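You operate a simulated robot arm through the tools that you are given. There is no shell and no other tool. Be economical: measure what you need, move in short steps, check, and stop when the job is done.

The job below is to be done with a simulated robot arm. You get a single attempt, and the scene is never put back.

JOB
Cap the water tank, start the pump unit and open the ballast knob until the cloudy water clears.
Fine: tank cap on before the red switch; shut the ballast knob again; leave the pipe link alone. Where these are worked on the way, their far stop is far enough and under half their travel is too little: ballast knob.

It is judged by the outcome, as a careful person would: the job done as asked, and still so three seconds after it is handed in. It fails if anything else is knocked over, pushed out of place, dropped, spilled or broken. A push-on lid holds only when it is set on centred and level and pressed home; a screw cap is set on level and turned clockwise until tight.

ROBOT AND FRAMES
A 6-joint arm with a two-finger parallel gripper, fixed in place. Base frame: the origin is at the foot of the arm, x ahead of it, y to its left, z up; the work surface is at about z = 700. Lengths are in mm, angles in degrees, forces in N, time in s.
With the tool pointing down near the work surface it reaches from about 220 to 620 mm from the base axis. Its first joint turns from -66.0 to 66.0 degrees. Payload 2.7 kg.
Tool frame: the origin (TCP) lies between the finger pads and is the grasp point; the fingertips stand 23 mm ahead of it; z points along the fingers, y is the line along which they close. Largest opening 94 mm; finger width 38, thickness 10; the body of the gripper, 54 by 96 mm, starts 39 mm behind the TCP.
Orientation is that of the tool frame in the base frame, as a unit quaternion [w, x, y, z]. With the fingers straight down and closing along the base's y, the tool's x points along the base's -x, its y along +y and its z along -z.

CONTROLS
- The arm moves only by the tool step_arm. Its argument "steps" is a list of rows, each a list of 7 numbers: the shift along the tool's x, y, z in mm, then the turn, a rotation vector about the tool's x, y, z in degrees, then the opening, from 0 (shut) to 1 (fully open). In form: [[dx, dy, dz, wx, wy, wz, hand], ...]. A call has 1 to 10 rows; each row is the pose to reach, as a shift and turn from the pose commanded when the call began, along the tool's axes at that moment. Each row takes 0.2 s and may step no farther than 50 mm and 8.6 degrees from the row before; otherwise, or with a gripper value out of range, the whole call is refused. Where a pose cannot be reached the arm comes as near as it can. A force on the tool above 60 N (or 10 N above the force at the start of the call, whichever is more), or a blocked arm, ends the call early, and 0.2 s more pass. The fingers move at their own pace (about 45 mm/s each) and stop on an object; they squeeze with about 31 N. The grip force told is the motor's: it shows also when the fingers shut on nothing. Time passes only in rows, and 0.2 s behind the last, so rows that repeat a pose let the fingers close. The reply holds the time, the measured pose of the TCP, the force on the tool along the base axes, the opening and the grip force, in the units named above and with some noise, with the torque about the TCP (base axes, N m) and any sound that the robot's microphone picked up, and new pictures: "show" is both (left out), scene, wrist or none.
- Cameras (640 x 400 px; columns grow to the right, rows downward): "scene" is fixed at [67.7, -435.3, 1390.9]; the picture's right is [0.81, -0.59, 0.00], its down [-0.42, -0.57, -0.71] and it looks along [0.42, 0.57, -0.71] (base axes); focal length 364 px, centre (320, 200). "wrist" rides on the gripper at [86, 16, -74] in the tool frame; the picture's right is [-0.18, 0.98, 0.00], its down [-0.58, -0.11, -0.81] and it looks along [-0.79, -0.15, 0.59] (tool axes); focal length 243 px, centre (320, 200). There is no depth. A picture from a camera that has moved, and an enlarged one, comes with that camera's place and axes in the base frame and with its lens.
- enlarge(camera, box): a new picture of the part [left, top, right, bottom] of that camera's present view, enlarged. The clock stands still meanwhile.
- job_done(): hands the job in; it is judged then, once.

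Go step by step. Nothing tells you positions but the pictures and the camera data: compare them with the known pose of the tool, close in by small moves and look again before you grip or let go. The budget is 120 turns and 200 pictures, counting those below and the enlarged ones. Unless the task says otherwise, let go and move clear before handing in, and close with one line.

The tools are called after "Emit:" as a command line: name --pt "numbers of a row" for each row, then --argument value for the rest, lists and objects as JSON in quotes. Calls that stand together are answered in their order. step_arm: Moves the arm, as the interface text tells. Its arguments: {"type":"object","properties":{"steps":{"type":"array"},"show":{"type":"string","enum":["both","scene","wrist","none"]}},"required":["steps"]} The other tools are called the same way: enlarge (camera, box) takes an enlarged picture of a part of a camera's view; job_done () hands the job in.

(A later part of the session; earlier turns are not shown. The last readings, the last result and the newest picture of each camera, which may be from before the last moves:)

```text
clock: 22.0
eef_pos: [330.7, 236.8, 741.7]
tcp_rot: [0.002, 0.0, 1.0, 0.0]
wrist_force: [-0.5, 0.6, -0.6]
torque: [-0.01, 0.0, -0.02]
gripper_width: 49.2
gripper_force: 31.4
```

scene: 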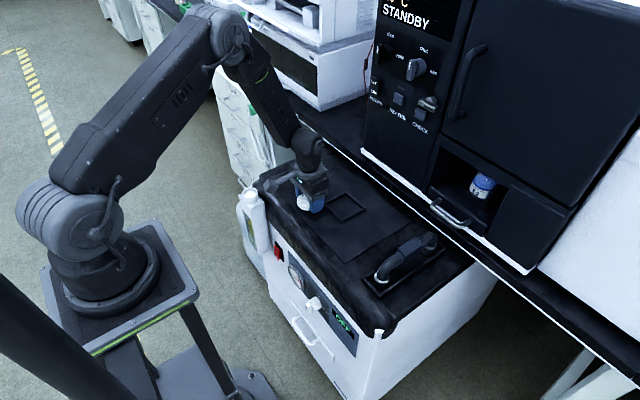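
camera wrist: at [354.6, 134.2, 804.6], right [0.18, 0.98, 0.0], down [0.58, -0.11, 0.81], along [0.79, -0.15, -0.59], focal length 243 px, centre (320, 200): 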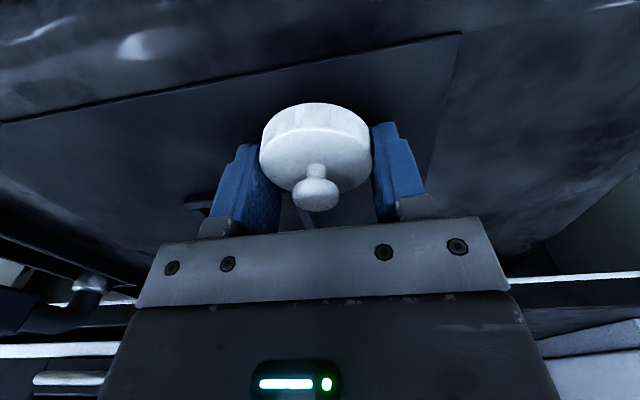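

Emit:
step_arm --pt "0 0 1.5 0 0 0 0.3" --pt "0 0 3 0 0 0 0.3" --pt "0 0 4 0 0 0 0.3" --show "none"

Emit:
enlarge --camera "wrist" --box '[220, 60, 420, 240]'

```text
clock: 22.8
eef_pos: [331.6, 235.5, 738.0]
tcp_rot: [0.001, 0.001, 1.0, 0.0]
wrist_force: [0.8, -0.4, -0.1]
torque: [-0.01, 0.01, 0.03]
gripper_width: 49.1
gripper_force: 30.6
```

```text
2.22 times, centred on (320, 150) of wrist
camera zoom: at [242.3, 251.8, 812.1], right [0.18, 0.98, 0.0], down [0.58, -0.11, 0.81], along [0.79, -0.15, -0.59], focal length 539 px, centre (320, 311)
```

zoom: 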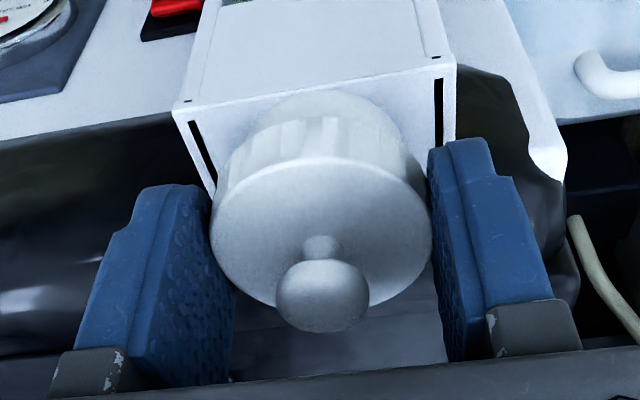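

The skirt has passed over the rim with no force and is level. Continuing to press down.

Emit:
step_arm --pt "0 0 2 0 0 0 0.3" --pt "0 0 4 0 0 0 0.3" --pt "0 0 6 0 0 0 0.3" --pt "0 0 7 0 0 0 0.3" --show "none"

Emit:
enlarge --camera "wrist" --box '[220, 60, 420, 240]'

```text
clock: 23.8
eef_pos: [329.8, 237.3, 731.7]
tcp_rot: [0.003, 0.0, 1.0, 0.001]
wrist_force: [-18.1, 4.9, 38.1]
torque: [0.13, 0.17, 0.02]
gripper_width: 49.4
gripper_force: 30.9
heard: snap
```

```text
2.22 times, centred on (320, 150) of wrist
camera zoom: at [242.1, 252.4, 805.9], right [0.18, 0.98, 0.0], down [0.58, -0.11, 0.81], along [0.8, -0.15, -0.59], focal length 539 px, centre (320, 311)
```

zoom: 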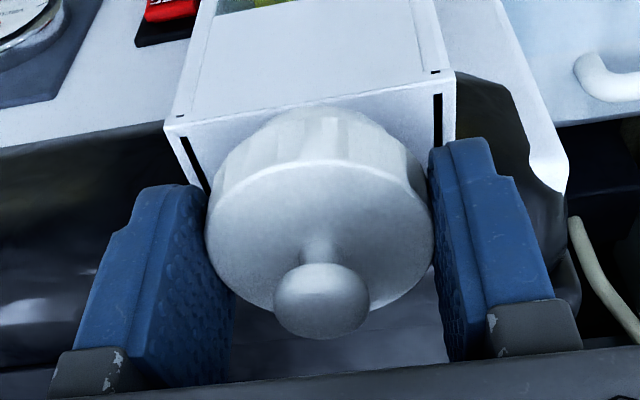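

A snap was heard, so the cap is seated. I'll release, rise and check that it's level.

Emit:
step_arm --pt "0 0 -1 0 0 0 0.5" --pt "0 0 -1 0 0 0 0.75" --pt "0 0 -1 0 0 0 0.75" --pt "0 0 -25 0 0 0 0.75" --pt "0 0 -60 0 0 0 0.75" --pt "30 0 -100 0 0 0 0.75" --show "wrist"

Emit:
enlarge --camera "scene" --box '[220, 160, 300, 280]'

```text
clock: 25.2
eef_pos: [300.7, 234.7, 830.6]
tcp_rot: [0.001, 0.0, 1.0, -0.001]
wrist_force: [0.0, 0.4, 0.3]
torque: [0.0, -0.01, -0.02]
gripper_width: 70.5
gripper_force: 0.2
camera wrist: at [212.6, 250.9, 905.9], right [0.18, 0.98, 0.0], down [0.58, -0.11, 0.81], along [0.79, -0.15, -0.59], focal length 243 px, centre (320, 200)
```

wrist: 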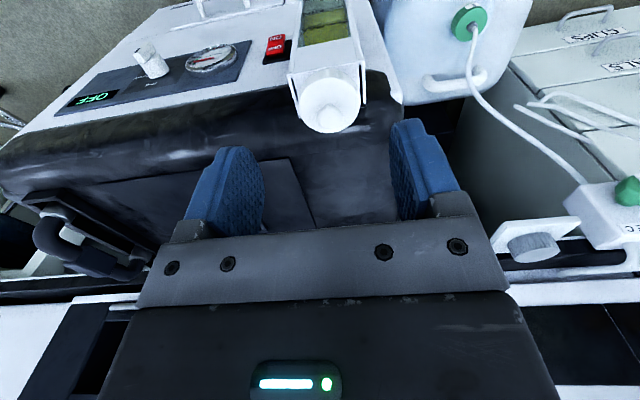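

```text
3.33 times, centred on (260, 220) of scene
camera zoom: at [67.7, -435.3, 1390.9], right [0.81, -0.59, 0.0], down [-0.42, -0.57, -0.71], along [0.42, 0.57, -0.71], focal length 1212 px, centre (520, 133)
```

zoom: 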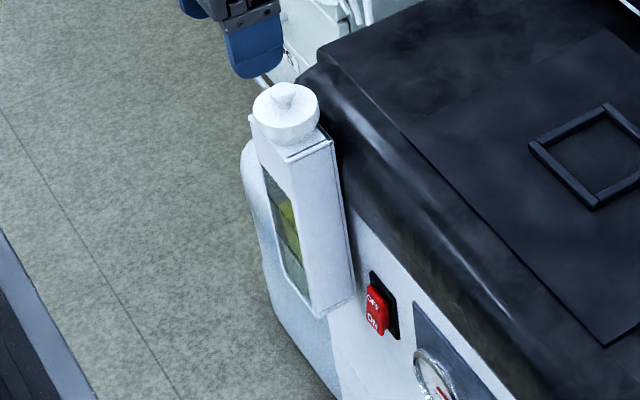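

The cap sits level on the neck. The red switch is at about (349, 160, 520) and the ballast knob at about (322, −34, 518), both low on the front panel. I'll pull back and descend in front of the panel for a straighter view.

Emit:
step_arm --pt "20 -40 0 0 0 0 0.3" --pt "30 -80 20 0 0 0 0.0" --pt "35 -115 50 0 0 0 0.0" --pt "35 -130 90 0 0 0 0.0" --pt "35 -130 130 0 0 0 0.0" --pt "35 -130 170 0 0 0 0.0"

```text
clock: 26.6
eef_pos: [263.8, 106.2, 660.1]
tcp_rot: [0.002, -0.001, 1.0, 0.0]
wrist_force: [0.8, -0.5, -0.5]
torque: [-0.04, 0.03, 0.0]
gripper_width: 0.0
gripper_force: 30.9
camera wrist: at [176.2, 121.6, 734.7], right [0.18, 0.98, 0.0], down [0.58, -0.11, 0.81], along [0.79, -0.15, -0.59], focal length 243 px, centre (320, 200)
```

scene: 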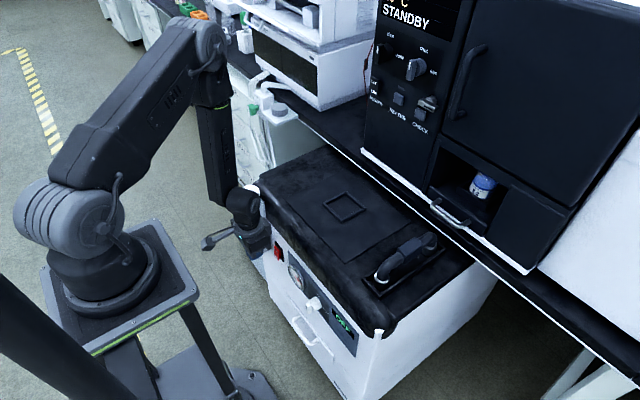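
wrist: 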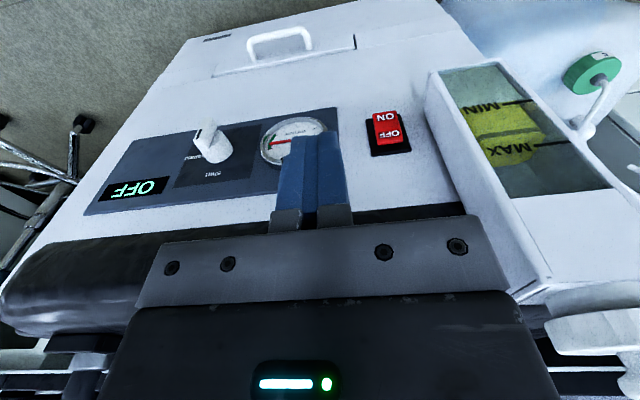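

Emit:
enlarge --camera "wrist" --box '[350, 90, 430, 170]'

Emit:
enlarge --camera "wrist" --box '[150, 90, 270, 200]'

Emit:
enlarge --camera "scene" --box '[190, 170, 330, 330]'

```text
5.00 times, centred on (390, 130) of wrist
camera zoom: at [176.2, 121.6, 734.7], right [0.18, 0.98, 0.0], down [0.58, -0.11, 0.81], along [0.79, -0.15, -0.59], focal length 1213 px, centre (-30, 550)
```

zoom: 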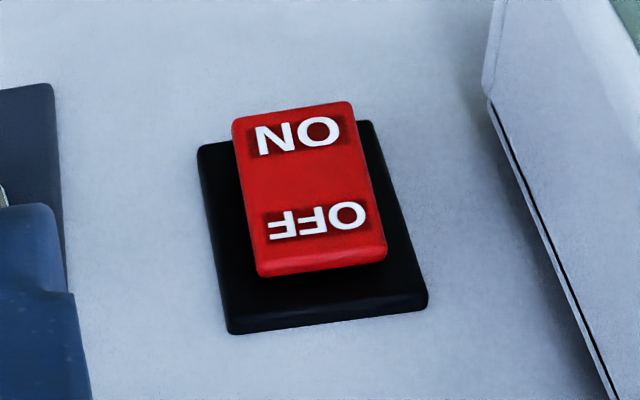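

```text
3.64 times, centred on (210, 145) of wrist
camera zoom: at [176.2, 121.6, 734.7], right [0.18, 0.98, 0.0], down [0.58, -0.11, 0.81], along [0.79, -0.15, -0.59], focal length 882 px, centre (720, 400)
```

zoom: 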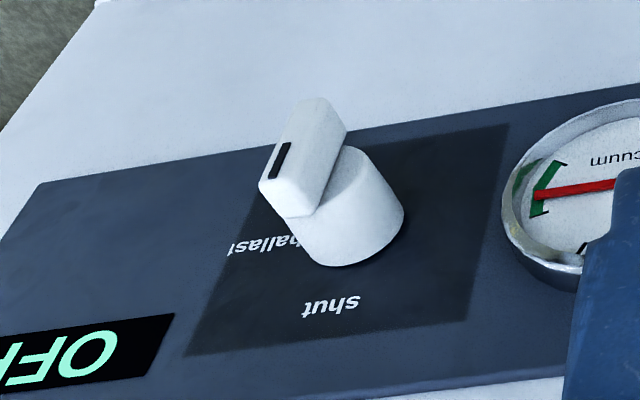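

```text
2.50 times, centred on (260, 250) of scene
camera zoom: at [67.7, -435.3, 1390.9], right [0.81, -0.59, 0.0], down [-0.42, -0.57, -0.71], along [0.42, 0.57, -0.71], focal length 909 px, centre (470, 75)
```

zoom: 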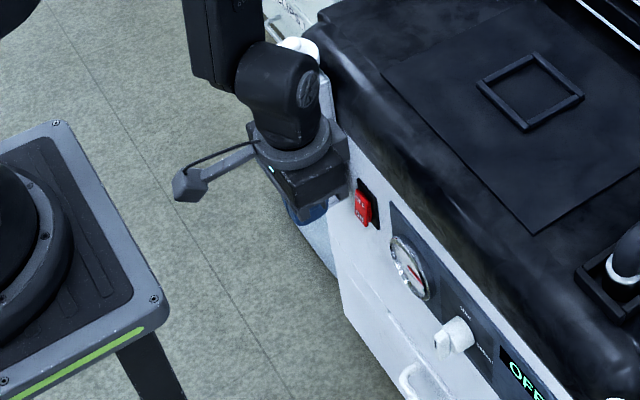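

The ON half of the rocker (lower end, near z≈511) sticks out. To press only that half I need the fingertips leaning toward the panel, so I'll test in free space how far the tool can lean.

Emit:
step_arm --pt "0 0 0 0 -5 0 0" --pt "0 0 0 0 -10 0 0" --pt "0 0 0 0 -15 0 0" --pt "0 0 0 0 -20 0 0" --show "scene"

```text
clock: 27.6
eef_pos: [264.7, 105.2, 659.6]
tcp_rot: [0.176, 0.0, 0.984, 0.001]
wrist_force: [0.2, -0.2, 0.4]
torque: [-0.01, 0.02, -0.03]
gripper_width: 0.1
gripper_force: 30.8
```

scene: 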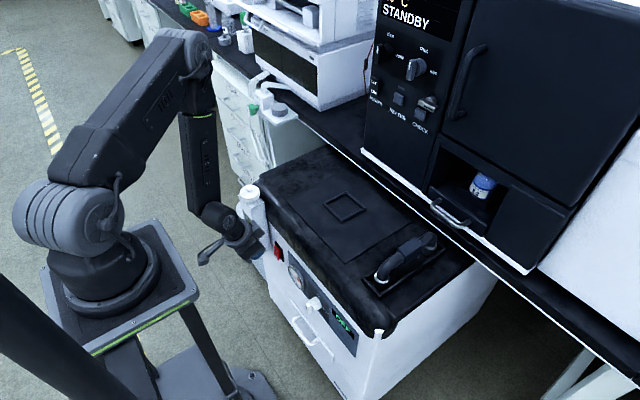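

Leaning works here. I'll lean further, to about 45°.

Emit:
step_arm --pt "0 0 0 0 -6 0 0" --pt "0 0 0 0 -12 0 0" --pt "0 0 0 0 -18 0 0" --pt "0 0 0 0 -25 0 0"

```text
clock: 28.6
eef_pos: [265.9, 107.1, 660.3]
tcp_rot: [0.385, 0.0, 0.923, 0.0]
wrist_force: [0.6, -1.0, 0.0]
torque: [0.01, 0.01, -0.03]
gripper_width: 0.0
gripper_force: 31.2
camera wrist: at [150.6, 121.8, 651.4], right [0.13, 0.98, 0.13], down [-0.16, -0.11, 0.98], along [0.98, -0.15, 0.15], focal length 243 px, centre (320, 200)
```

scene: 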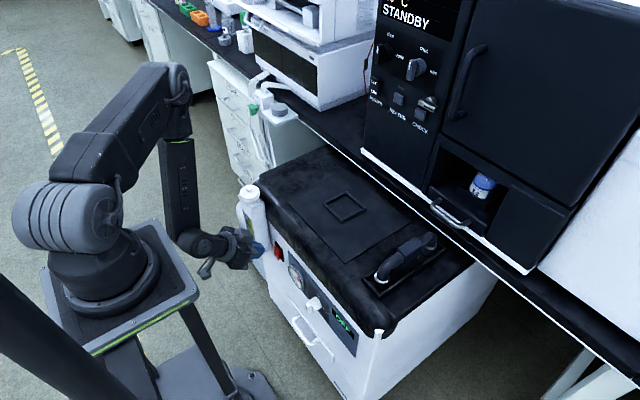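
wrist: 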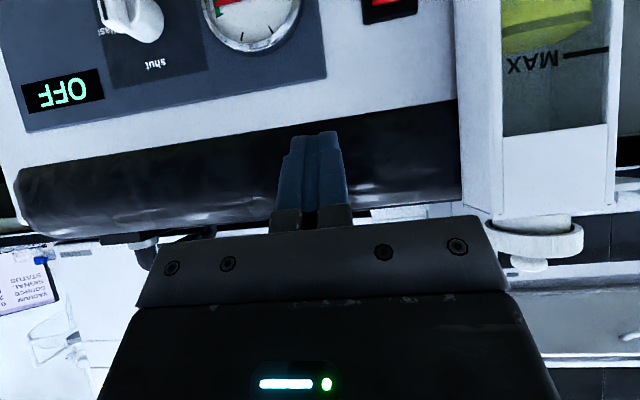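

The tool now points forward and down at 45°, which suits pressing. I'll move down in front of the switch.

Emit:
step_arm --pt "15 15 20 0 0 0 0" --pt "35 30 45 0 0 0 0" --pt "50 42 65 0 0 0 0" --pt "61 50 80 0 0 0 0"

Emit:
enlarge --camera "scene" --box '[220, 190, 320, 290]'

```text
clock: 29.6
eef_pos: [278.9, 154.9, 560.5]
tcp_rot: [0.384, 0.0, 0.923, 0.0]
wrist_force: [-0.1, 1.0, 0.4]
torque: [0.01, 0.01, 0.0]
gripper_width: 0.0
gripper_force: 30.4
camera wrist: at [163.8, 170.6, 552.2], right [0.13, 0.98, 0.13], down [-0.16, -0.11, 0.98], along [0.98, -0.15, 0.15], focal length 243 px, centre (320, 200)
```

scene: 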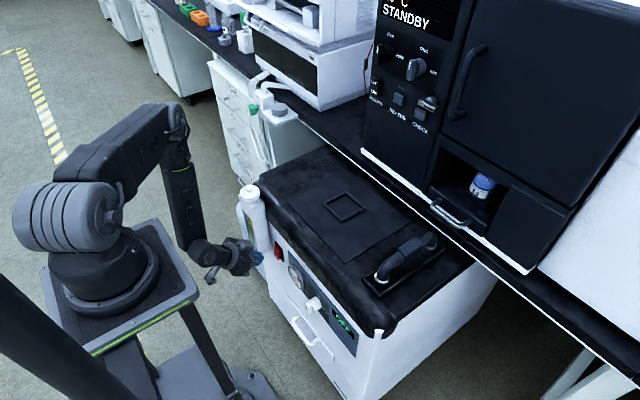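
wrist: 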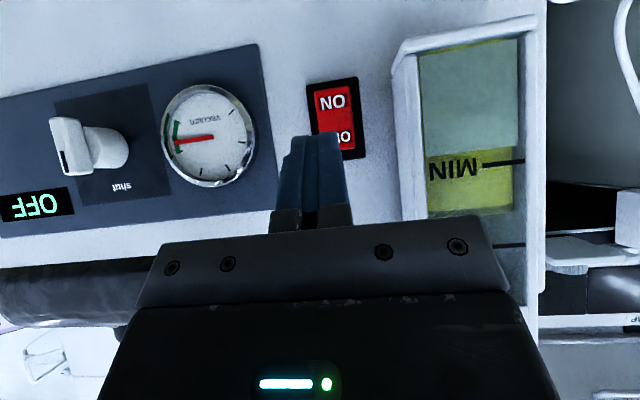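

```text
4.00 times, centred on (270, 240) of scene
camera zoom: at [67.7, -435.3, 1390.9], right [0.81, -0.59, 0.0], down [-0.42, -0.57, -0.71], along [0.42, 0.57, -0.71], focal length 1455 px, centre (520, 40)
```

zoom: 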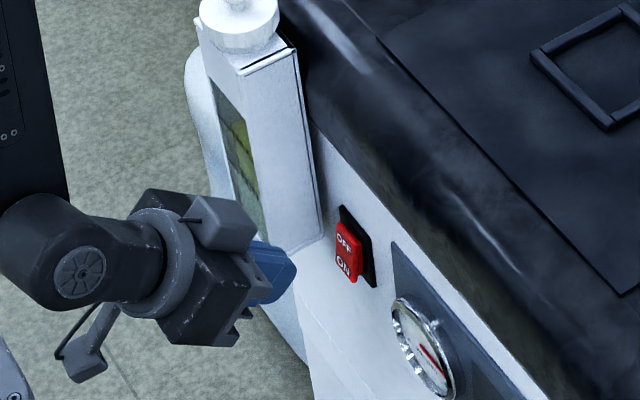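

The switch is clearly in view, with ON at about (338, 161, 512). I'll drop to its level with the fingertips just short of it.

Emit:
step_arm --pt "12 2 18 0 0 0 0" --pt "30 4 32 0 0 0 0" --pt "26 4 45 0 0 0 0"

Emit:
enlarge --camera "scene" --box '[240, 210, 310, 280]'

```text
clock: 30.4
eef_pos: [292.6, 158.1, 510.0]
tcp_rot: [0.384, 0.0, 0.923, -0.001]
wrist_force: [-0.2, 0.2, -0.3]
torque: [-0.03, 0.01, -0.03]
gripper_width: 0.0
gripper_force: 31.2
camera wrist: at [177.7, 174.7, 501.2], right [0.13, 0.98, 0.13], down [-0.16, -0.11, 0.98], along [0.98, -0.15, 0.14], focal length 243 px, centre (320, 200)
```

scene: 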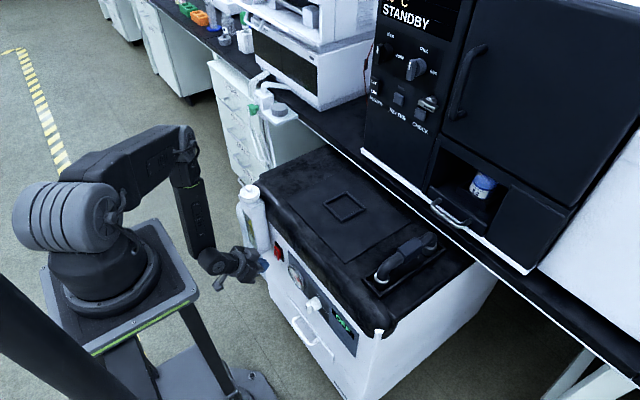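
wrist: 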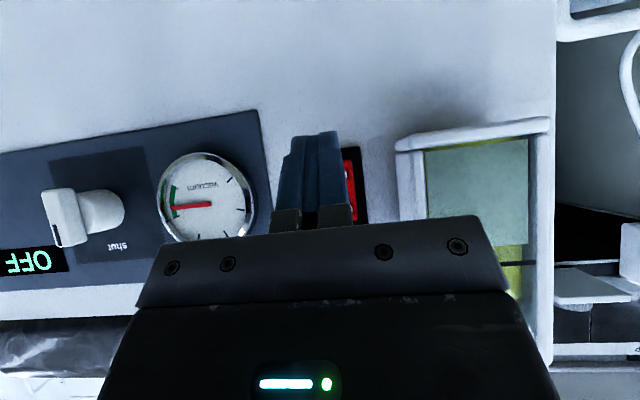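

```text
5.71 times, centred on (275, 245) of scene
camera zoom: at [67.7, -435.3, 1390.9], right [0.81, -0.59, 0.0], down [-0.42, -0.57, -0.71], along [0.42, 0.57, -0.71], focal length 2078 px, centre (577, -57)
```

zoom: 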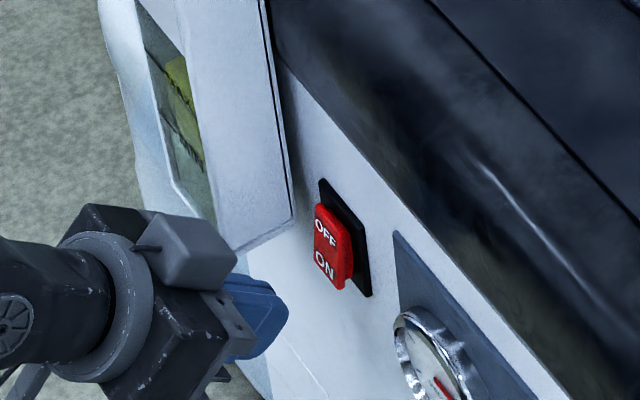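

The contact corner of the fingertips is at about z=507. I'll drop 4 mm to the ON end and push forward in small steps.

Emit:
step_arm --pt "2.8 1 2.8 0 0 0 0" --pt "-2.8 1 8.5 0 0 0 0" --pt "-7 1 12.8 0 0 0 0" --pt "-9.8 1 15.6 0 0 0 0"

Emit:
enlarge --camera "scene" --box '[240, 210, 310, 280]'

```text
clock: 31.4
eef_pos: [310.7, 160.9, 506.2]
tcp_rot: [0.384, 0.0, 0.923, 0.0]
wrist_force: [0.7, 1.2, -0.3]
torque: [0.01, 0.03, -0.02]
gripper_width: 0.2
gripper_force: 30.7
camera wrist: at [195.7, 176.5, 497.3], right [0.13, 0.98, 0.13], down [-0.16, -0.11, 0.98], along [0.98, -0.15, 0.15], focal length 243 px, centre (320, 200)
```

scene: 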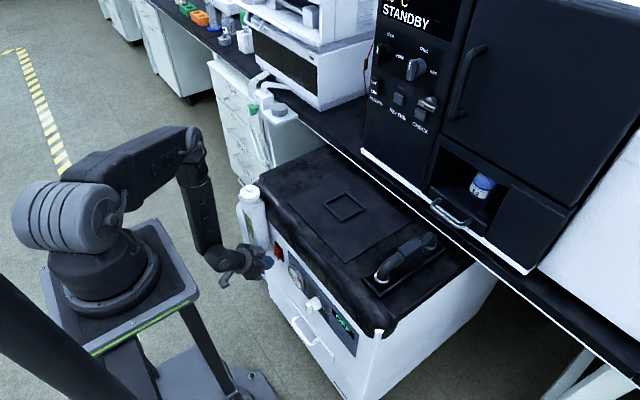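
wrist: 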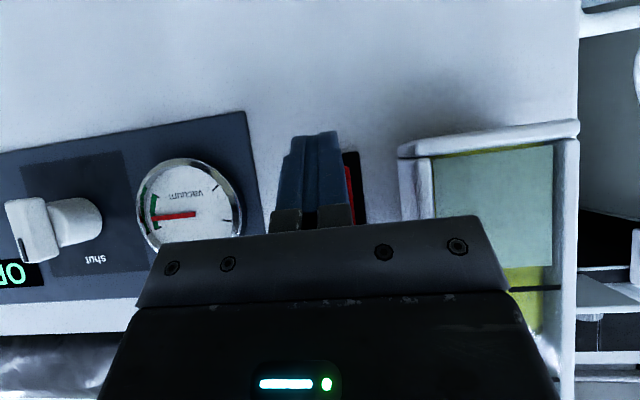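

```text
5.71 times, centred on (275, 245) of scene
camera zoom: at [67.7, -435.3, 1390.9], right [0.81, -0.59, 0.0], down [-0.42, -0.57, -0.71], along [0.42, 0.57, -0.71], focal length 2078 px, centre (577, -57)
```

zoom: 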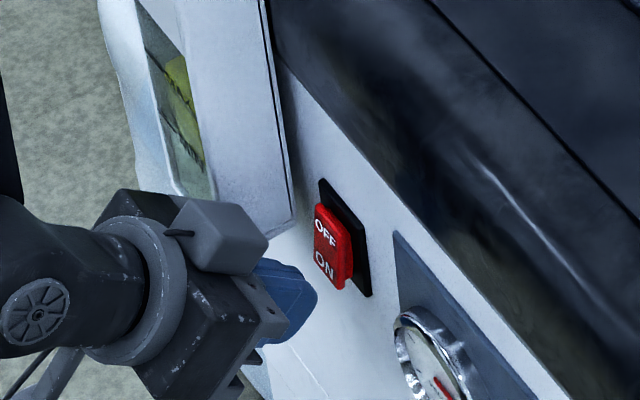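

Almost touching. Pushing on in 3 mm steps.

Emit:
step_arm --pt "-2.1 0 2.1 0 0 0 0" --pt "-4.2 0 4.2 0 0 0 0" --pt "-6.3 0 6.3 0 0 0 0" --pt "-8.4 0 8.4 0 0 0 0" --show "none"

Emit:
enlarge --camera "scene" --box '[240, 210, 350, 340]'

```text
clock: 32.4
eef_pos: [318.4, 160.6, 506.0]
tcp_rot: [0.383, -0.004, 0.924, -0.002]
wrist_force: [-51.5, 6.3, 28.0]
torque: [0.96, -2.11, 2.19]
gripper_width: 0.0
gripper_force: 31.1
```

```text
3.08 times, centred on (295, 275) of scene
camera zoom: at [66.7, -435.4, 1390.9], right [0.81, -0.59, 0.0], down [-0.42, -0.57, -0.71], along [0.42, 0.57, -0.71], focal length 1119 px, centre (397, -31)
```

zoom: 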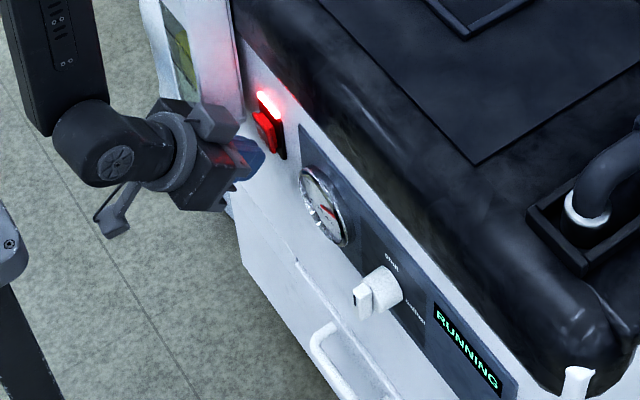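

The display reads RUNNING and the switch is lit. The torque suggests the gripper's side is also touching the tank, so I'll back off at once and check the tank.

Emit:
step_arm --pt "6 -2 -6 0 0 0 0" --pt "20 -8 -20 0 0 0 0" --pt "40 -30 -40 0 0 0 0"

Emit:
enlarge --camera "scene" --box '[220, 170, 360, 350]'

```text
clock: 33.2
eef_pos: [266.9, 131.1, 505.8]
tcp_rot: [0.385, 0.001, 0.923, 0.0]
wrist_force: [0.3, 0.3, -0.2]
torque: [0.03, 0.04, 0.01]
gripper_width: 0.0
gripper_force: 30.6
camera wrist: at [152.4, 147.5, 496.4], right [0.13, 0.98, 0.13], down [-0.16, -0.11, 0.98], along [0.98, -0.15, 0.15], focal length 243 px, centre (320, 200)
```

scene: 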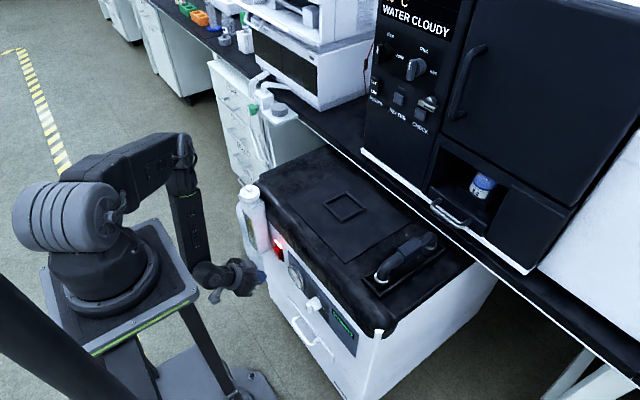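
wrist: 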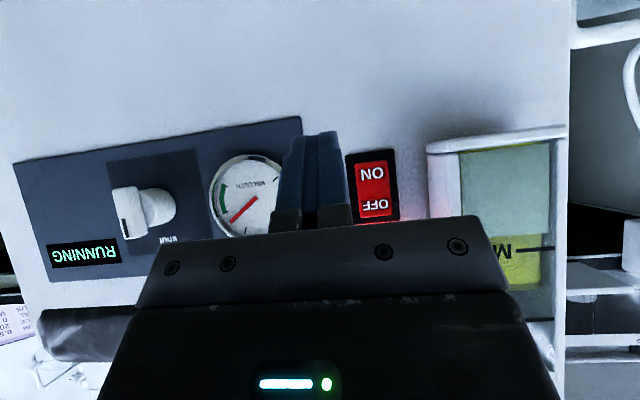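

```text
2.22 times, centred on (290, 260) of scene
camera zoom: at [67.7, -435.3, 1390.9], right [0.81, -0.59, 0.0], down [-0.42, -0.57, -0.71], along [0.42, 0.57, -0.71], focal length 808 px, centre (387, 67)
```

zoom: 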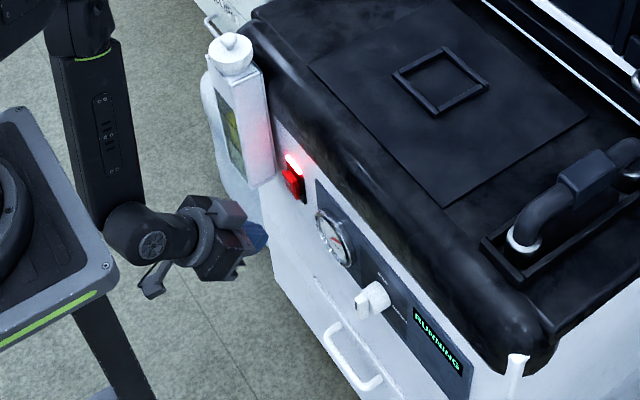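

The pump is running, the tank is undisturbed, and the display now says WATER CLOUDY. Next I move in front of the ballast knob, leaning the tool closer to horizontal.

Emit:
step_arm --pt "-2 -40 -6 0 -5 0 0" --pt "-4 -80 -12 0 -10 0 0.2" --pt "-6 -120 -18 0 -15 0 0.3" --pt "-9 -160 -24 0 -20 0 0.35" --pt "-9 -165 -26 0 -25 0 0.35"

Emit:
enlarge --camera "scene" --box '[190, 190, 350, 350]'

```text
clock: 34.4
eef_pos: [261.5, -31.1, 546.4]
tcp_rot: [0.575, -0.013, 0.818, -0.008]
wrist_force: [0.0, 0.1, 0.0]
torque: [0.0, 0.01, 0.01]
gripper_width: 33.0
gripper_force: 0.0
out of reach, approached as far as the arm can: row 4, 5
camera wrist: at [161.0, -17.9, 490.7], right [0.05, 0.99, 0.15], down [-0.56, -0.09, 0.82], along [0.83, -0.12, 0.55], focal length 243 px, centre (320, 200)
```

scene: 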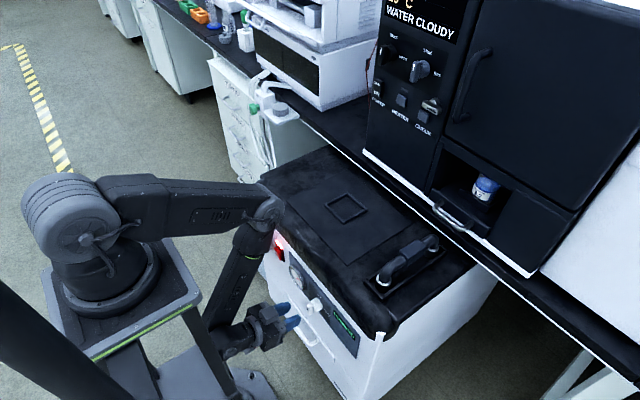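
wrist: 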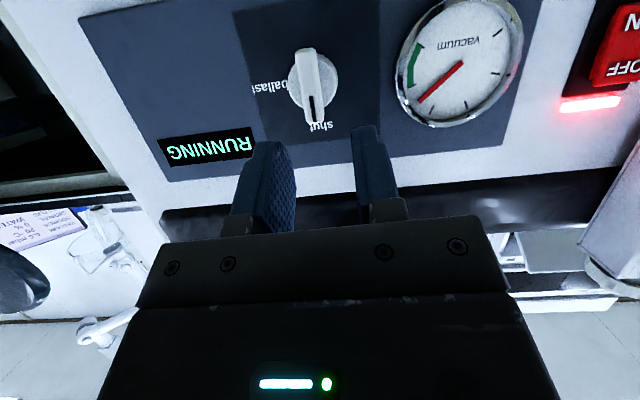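

```text
2.50 times, centred on (270, 270) of scene
camera zoom: at [66.2, -423.3, 1395.0], right [0.81, -0.59, 0.01], down [-0.42, -0.58, -0.7], along [0.42, 0.56, -0.71], focal length 909 px, centre (445, 25)
```

zoom: 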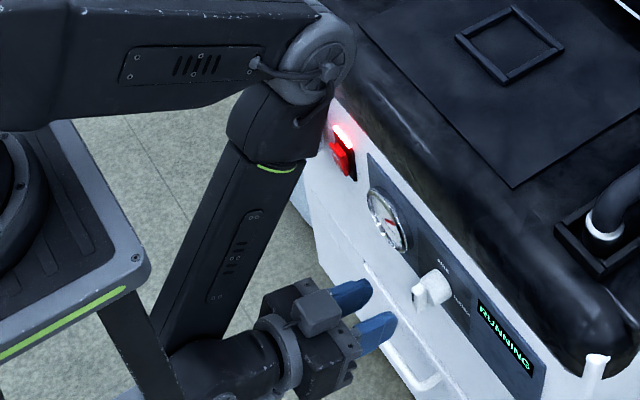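

That pose is past what the arm can do, and the scene camera's reported place has shifted, so a link may be pressing on the stand. I'll ease off: raise and reduce the lean, then check.

Emit:
step_arm --pt "-8 0 -4 0 5 0 0.35" --pt "-16 0 -8 0 12 0 0.35" --pt "-24 0 -12 0 18 0 0.35"

Emit:
enlarge --camera "scene" --box '[100, 190, 350, 350]'

```text
clock: 35.0
eef_pos: [256.6, -29.3, 519.8]
tcp_rot: [0.514, -0.014, 0.858, -0.005]
wrist_force: [0.3, -1.8, 0.2]
torque: [0.0, 0.0, 0.07]
gripper_width: 33.0
gripper_force: 0.1
stopped in row 3: the arm was blocked; the commanded pose is now the measured one
camera wrist: at [148.5, -17.1, 479.9], right [0.07, 0.99, 0.14], down [-0.44, -0.1, 0.89], along [0.9, -0.12, 0.42], focal length 243 px, centre (320, 200)
```

scene: 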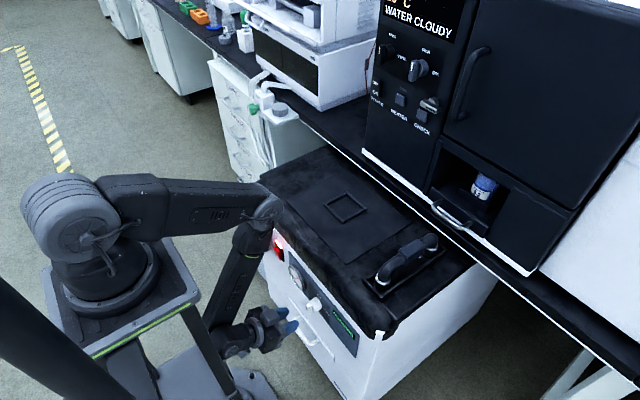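
wrist: 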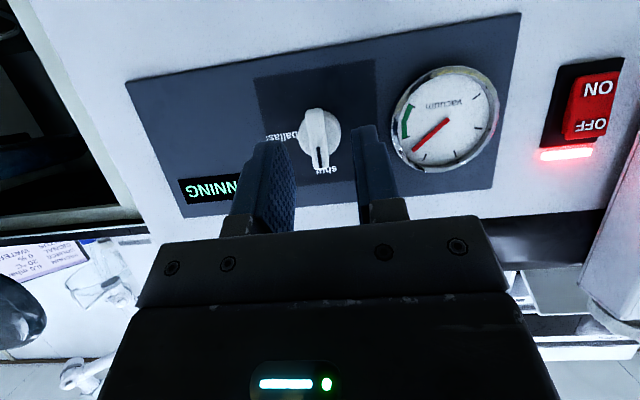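

```text
2.50 times, centred on (225, 270) of scene
camera zoom: at [66.9, -428.5, 1393.3], right [0.81, -0.59, 0.0], down [-0.42, -0.57, -0.7], along [0.42, 0.57, -0.71], focal length 909 px, centre (558, 25)
```

zoom: 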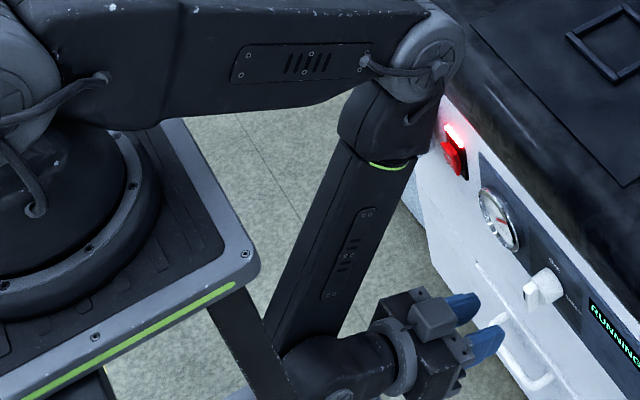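

The wrist link is against the stand's leg. I'll move the tool forward and up while reducing the lean, which takes the wrist away from the leg.

Emit:
step_arm --pt "-8 0 2 0 3 0 0.35" --pt "-16 0 4 0 7 0 0.35" --pt "-26 0 6 0 11 0 0.35" --pt "-38 0 8 0 15 0 0.35"

Emit:
enlarge --camera "scene" --box '[100, 190, 350, 350]'

```text
clock: 36.0
eef_pos: [278.0, -33.8, 549.8]
tcp_rot: [0.394, -0.009, 0.919, -0.001]
wrist_force: [-0.1, 0.0, 0.1]
torque: [-0.02, -0.02, 0.01]
gripper_width: 32.9
gripper_force: 0.0
camera wrist: at [163.8, -19.3, 539.2], right [0.11, 0.99, 0.13], down [-0.18, -0.11, 0.98], along [0.98, -0.13, 0.17], focal length 243 px, centre (320, 200)
```

scene: 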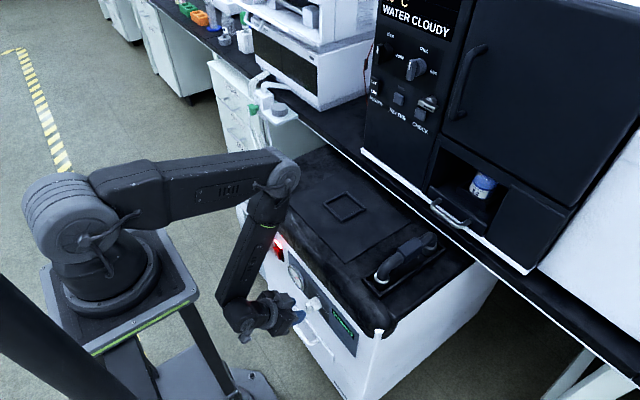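
wrist: 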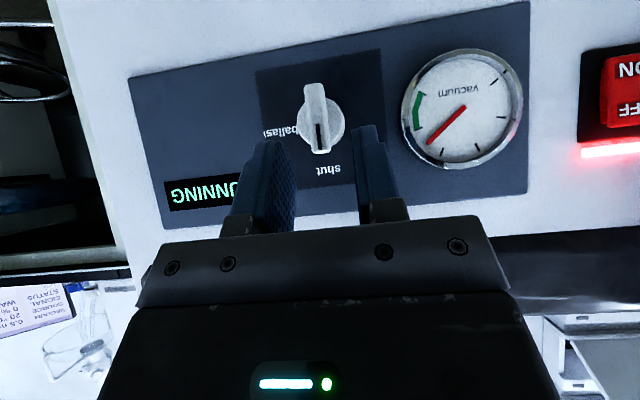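

```text
2.50 times, centred on (225, 270) of scene
camera zoom: at [67.7, -435.3, 1390.9], right [0.81, -0.59, 0.0], down [-0.42, -0.57, -0.71], along [0.42, 0.57, -0.71], focal length 909 px, centre (558, 25)
```

zoom: 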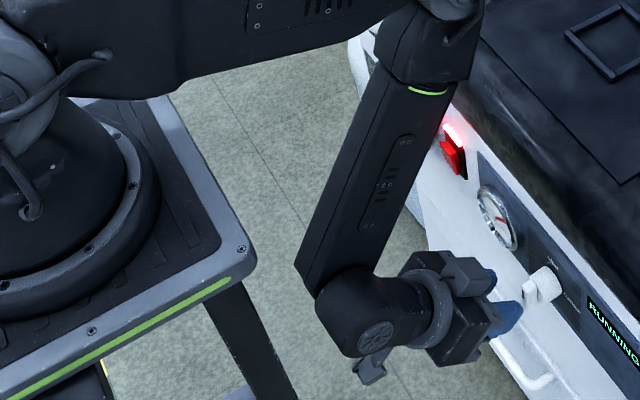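

The scene camera's place is back to normal and the arm is clear of the leg. The knob's grip bar is centred at (322, −36, 515.5), about 37 mm long and pointing up at "shut". I'll use closed fingers to push its top end toward −y ("ballast"), so first I set the tips beside it on the +y side.

Emit:
step_arm --pt "3 8 3 0 0 0 0.1" --pt "9.4 19 9 0 0 0 0" --pt "9.4 19 9 0 0 0 0" --pt "1 19 18 0 0 0 0" --pt "-7.2 19 26.4 0 0 0 0"

Emit:
enlarge --camera "scene" --box '[260, 250, 360, 350]'

```text
clock: 37.2
eef_pos: [302.9, -13.7, 537.3]
tcp_rot: [0.396, -0.01, 0.918, 0.0]
wrist_force: [0.0, -0.3, -0.5]
torque: [-0.01, 0.02, 0.01]
gripper_width: 0.0
gripper_force: 30.8
camera wrist: at [188.8, -0.6, 525.3], right [0.11, 0.99, 0.13], down [-0.18, -0.1, 0.98], along [0.98, -0.13, 0.17], focal length 243 px, centre (320, 200)
```

scene: 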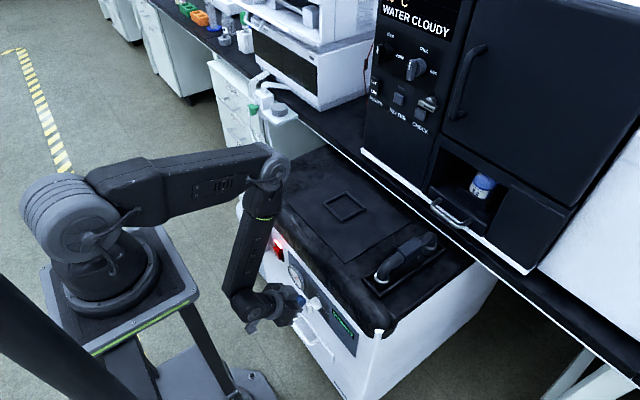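
wrist: 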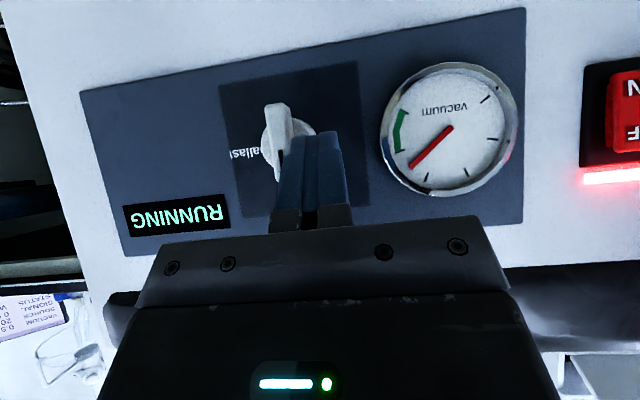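

```text
4.00 times, centred on (310, 300) of scene
camera zoom: at [67.7, -435.3, 1390.9], right [0.81, -0.59, 0.0], down [-0.42, -0.57, -0.71], along [0.42, 0.57, -0.71], focal length 1455 px, centre (360, -200)
```

zoom: 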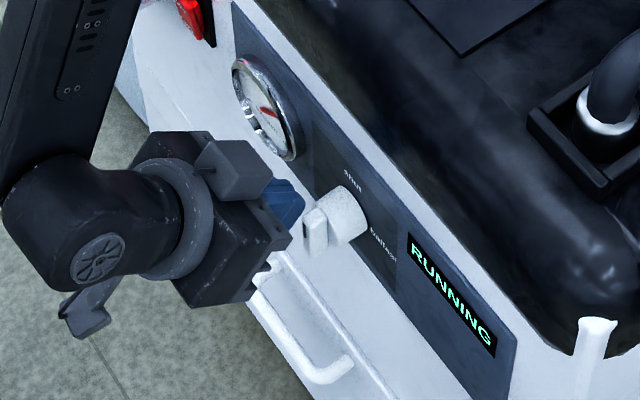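

The fingertips are beside the bar. Pushing toward −y.

Emit:
step_arm --pt "0 -5 0 0 0 0 0" --pt "0 -10 0 0 0 0 0" --pt "0 -14 0 0 0 0 0" --pt "0 -18 0 0 0 0 0" --pt "0 -22 0 0 0 0 0"

Emit:
enlarge --camera "scene" --box '[260, 250, 360, 350]'

```text
clock: 38.0
eef_pos: [301.7, -21.1, 538.1]
tcp_rot: [0.396, -0.018, 0.918, 0.007]
wrist_force: [-6.8, 7.4, 11.4]
torque: [0.03, -0.07, 0.11]
gripper_width: 0.1
gripper_force: 31.1
stopped in row 3: the force on the tool passed its limit at 68 N (the readings are from after the stop); the commanded pose is now the measured one
camera wrist: at [188.0, -10.4, 526.7], right [0.09, 0.99, 0.13], down [-0.18, -0.12, 0.98], along [0.98, -0.11, 0.17], focal length 243 px, centre (320, 200)
```

scene: 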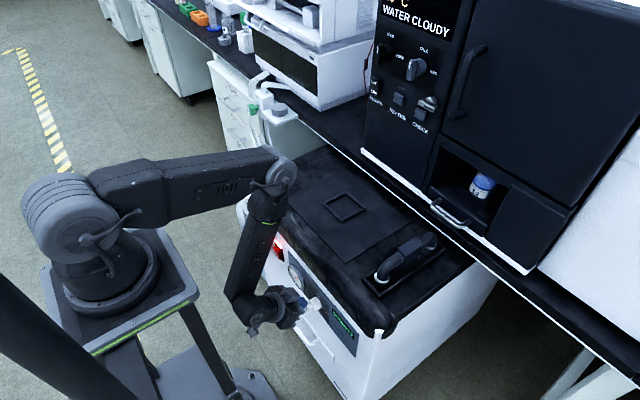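
wrist: 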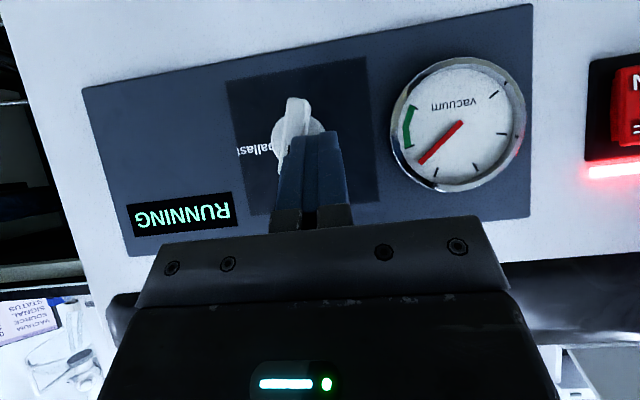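

```text
4.00 times, centred on (310, 300) of scene
camera zoom: at [67.5, -435.2, 1391.0], right [0.81, -0.59, 0.0], down [-0.42, -0.57, -0.71], along [0.42, 0.57, -0.71], focal length 1455 px, centre (360, -200)
```

zoom: 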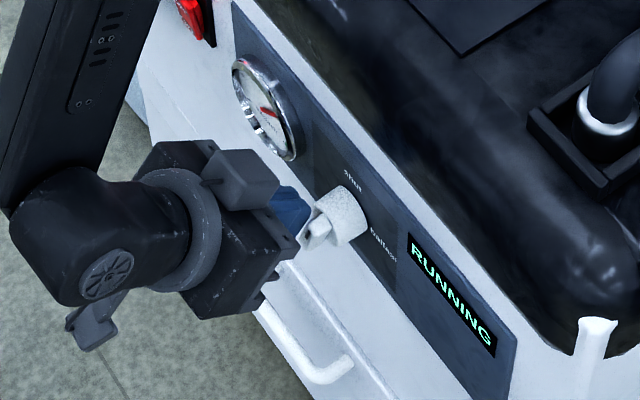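

The knob turned slightly, then the force limit tripped. I'll push more slowly and a little higher on the lever.

Emit:
step_arm --pt "-2 0 -2 0 0 0 0" --pt "-2 -2 -2 0 0 0 0" --pt "-2 -4 -2 0 0 0 0" --pt "-2 -6 -2 0 0 0 0" --pt "-2 -8 -2 0 0 0 0" --show "wrist"

```text
clock: 39.2
eef_pos: [304.1, -30.5, 541.8]
tcp_rot: [0.396, -0.017, 0.918, 0.008]
wrist_force: [-1.8, 1.1, 0.4]
torque: [0.04, 0.05, -0.03]
gripper_width: 0.3
gripper_force: 31.2
camera wrist: at [188.9, -19.4, 529.6], right [0.09, 0.99, 0.13], down [-0.18, -0.11, 0.98], along [0.98, -0.11, 0.17], focal length 243 px, centre (320, 200)
```

wrist: 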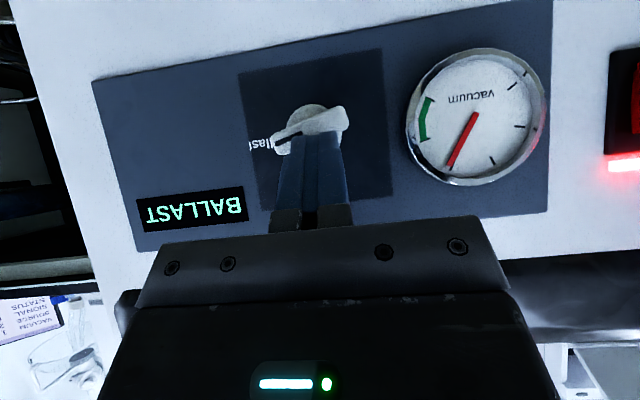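

The knob has turned most of the way to "ballast" and the display says BALLAST. I'll hold still and watch the water state.

Emit:
step_arm --pt "0 0 0 0 0 0 0" --pt "0 0 0 0 0 0 0" --pt "0 0 0 0 0 0 0" --pt "0 0 0 0 0 0 0" --pt "0 0 0 0 0 0 0" --pt "0 0 0 0 0 0 0" --pt "0 0 0 0 0 0 0" --pt "0 0 0 0 0 0 0" --pt "0 0 0 0 0 0 0" --pt "0 0 0 0 0 0 0" --show "scene"

Emit:
enlarge --camera "scene" --box '[260, 250, 360, 350]'

Emit:
enlarge --camera "wrist" --box '[220, 50, 400, 200]'

```text
clock: 41.5
eef_pos: [304.0, -30.5, 541.9]
tcp_rot: [0.396, -0.016, 0.918, 0.006]
wrist_force: [0.7, -1.2, 2.0]
torque: [-0.03, 0.03, 0.02]
gripper_width: 0.1
gripper_force: 30.6
```

scene: 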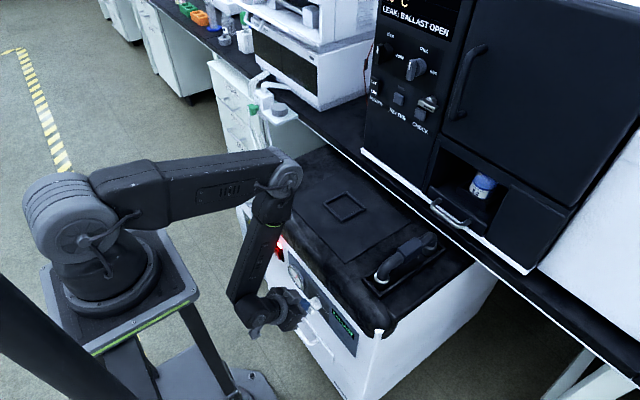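

```text
4.00 times, centred on (310, 300) of scene
camera zoom: at [67.7, -435.3, 1390.9], right [0.81, -0.59, 0.0], down [-0.42, -0.57, -0.71], along [0.42, 0.57, -0.71], focal length 1455 px, centre (360, -200)
```

zoom: 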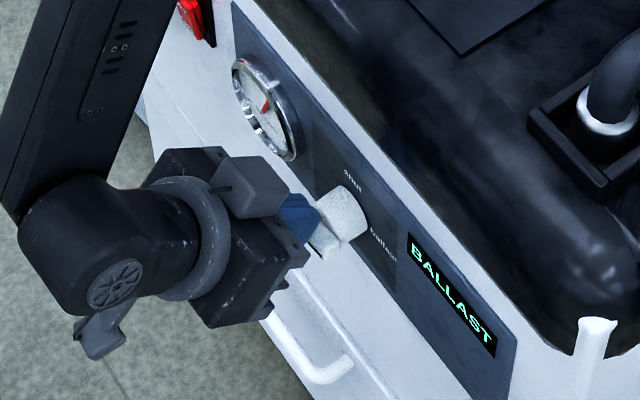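

```text
2.67 times, centred on (310, 125) of wrist
camera zoom: at [189.0, -19.3, 529.7], right [0.09, 0.99, 0.13], down [-0.18, -0.11, 0.98], along [0.98, -0.11, 0.17], focal length 647 px, centre (347, 400)
```

zoom: 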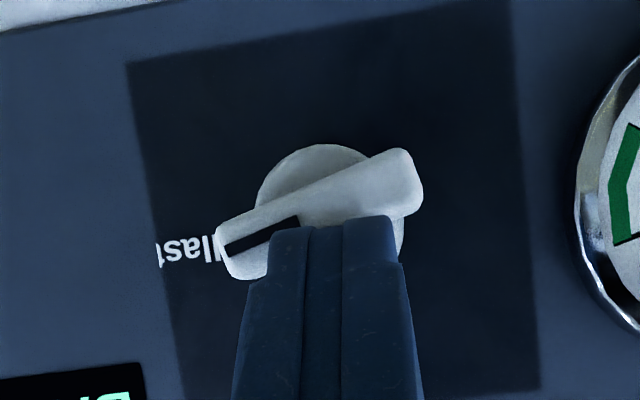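

Emit:
enlarge --camera "scene" --box '[360, 0, 480, 60]'

Emit:
enlarge --camera "scene" --box '[220, 170, 300, 260]'

```text
5.33 times, centred on (420, 30) of scene
camera zoom: at [67.7, -435.3, 1390.9], right [0.81, -0.59, 0.0], down [-0.42, -0.57, -0.71], along [0.42, 0.57, -0.71], focal length 1940 px, centre (-213, 1107)
```

zoom: 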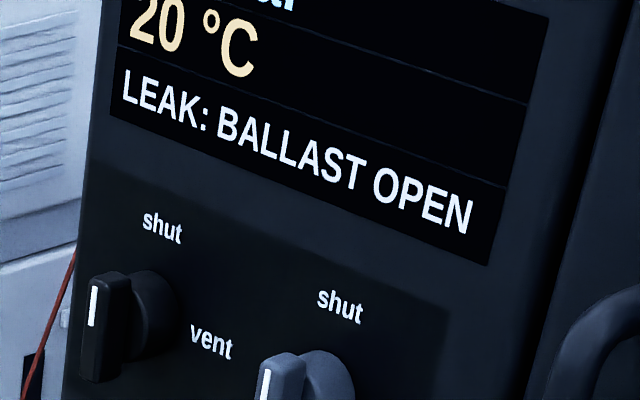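

```text
4.44 times, centred on (260, 215) of scene
camera zoom: at [67.7, -435.3, 1390.9], right [0.81, -0.59, 0.0], down [-0.42, -0.57, -0.71], along [0.42, 0.57, -0.71], focal length 1617 px, centre (587, 133)
```

zoom: 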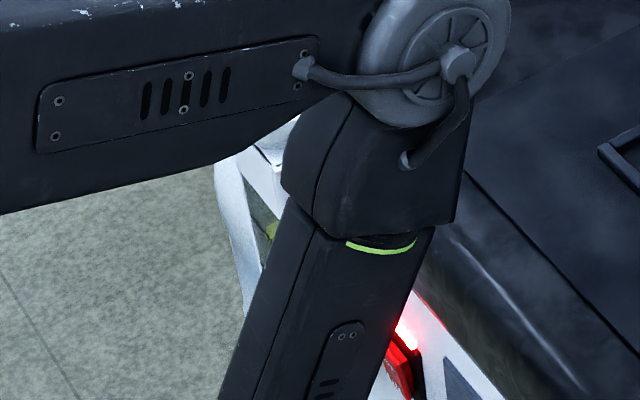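

The oven panel reports the ballast open. I'll back away and look at the tank window to see whether the water is clearing.

Emit:
step_arm --pt "14 0 -21 0 0 0 0" --pt "14 40 -30 0 0 0 0" --pt "12 80 -35 0 0 0 0" --pt "10 120 -38 0 0 0 0" --pt "10 155 -40 0 0 0 0"

Emit:
enlarge --camera "wrist" --box '[380, 0, 640, 240]'

Emit:
enlarge --camera "scene" --box '[360, 0, 480, 60]'

```text
clock: 42.6
eef_pos: [260.4, 123.0, 560.8]
tcp_rot: [0.395, -0.015, 0.919, 0.006]
wrist_force: [-0.2, 0.4, -0.8]
torque: [-0.01, 0.0, 0.03]
gripper_width: 0.1
gripper_force: 30.9
camera wrist: at [146.8, 135.1, 549.6], right [0.09, 0.99, 0.13], down [-0.18, -0.11, 0.98], along [0.98, -0.12, 0.17], focal length 243 px, centre (320, 200)
```

scene: 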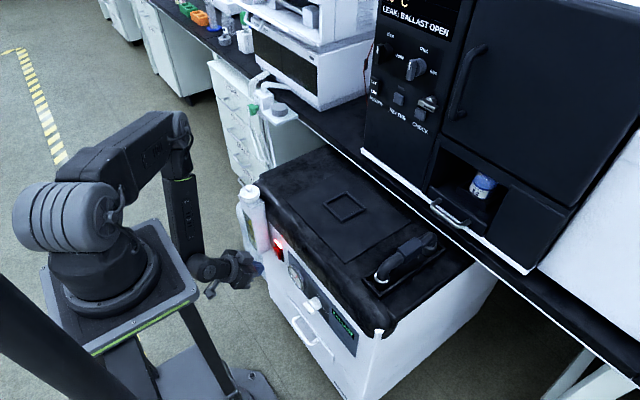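
wrist: 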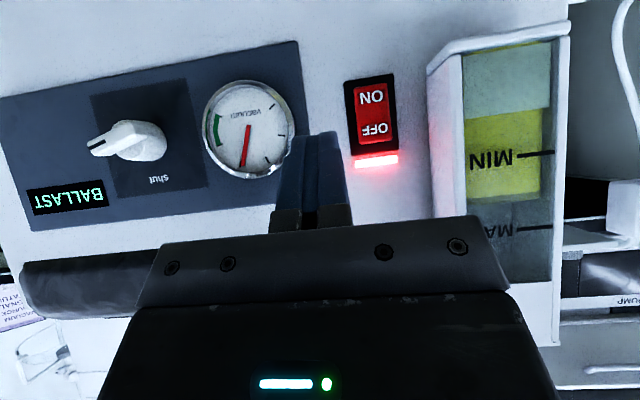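

```text
1.67 times, centred on (510, 120) of wrist
camera zoom: at [146.8, 135.1, 549.6], right [0.09, 0.99, 0.13], down [-0.18, -0.11, 0.98], along [0.98, -0.12, 0.17], focal length 404 px, centre (3, 333)
```

zoom: 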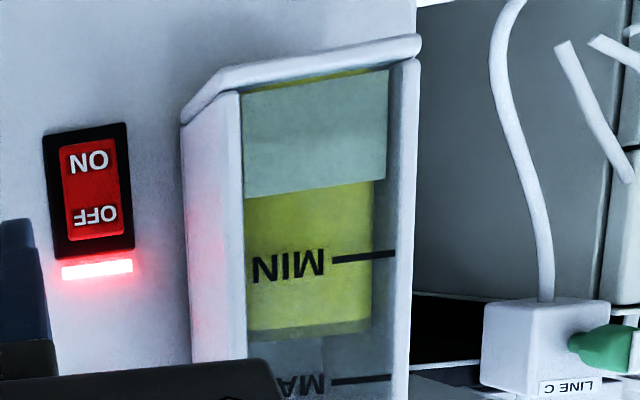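

```text
5.33 times, centred on (420, 30) of scene
camera zoom: at [67.7, -435.3, 1390.9], right [0.81, -0.59, 0.0], down [-0.42, -0.57, -0.71], along [0.42, 0.57, -0.71], focal length 1940 px, centre (-213, 1107)
```

zoom: 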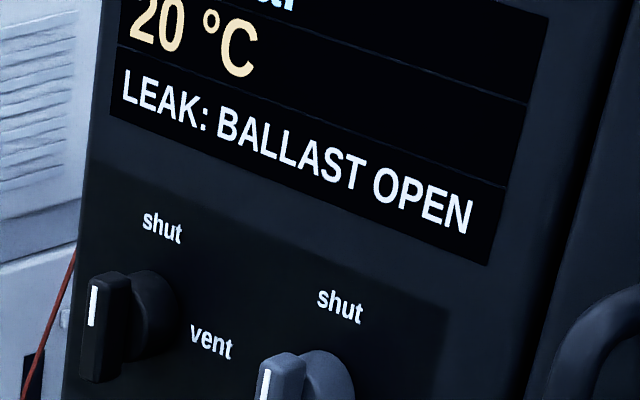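

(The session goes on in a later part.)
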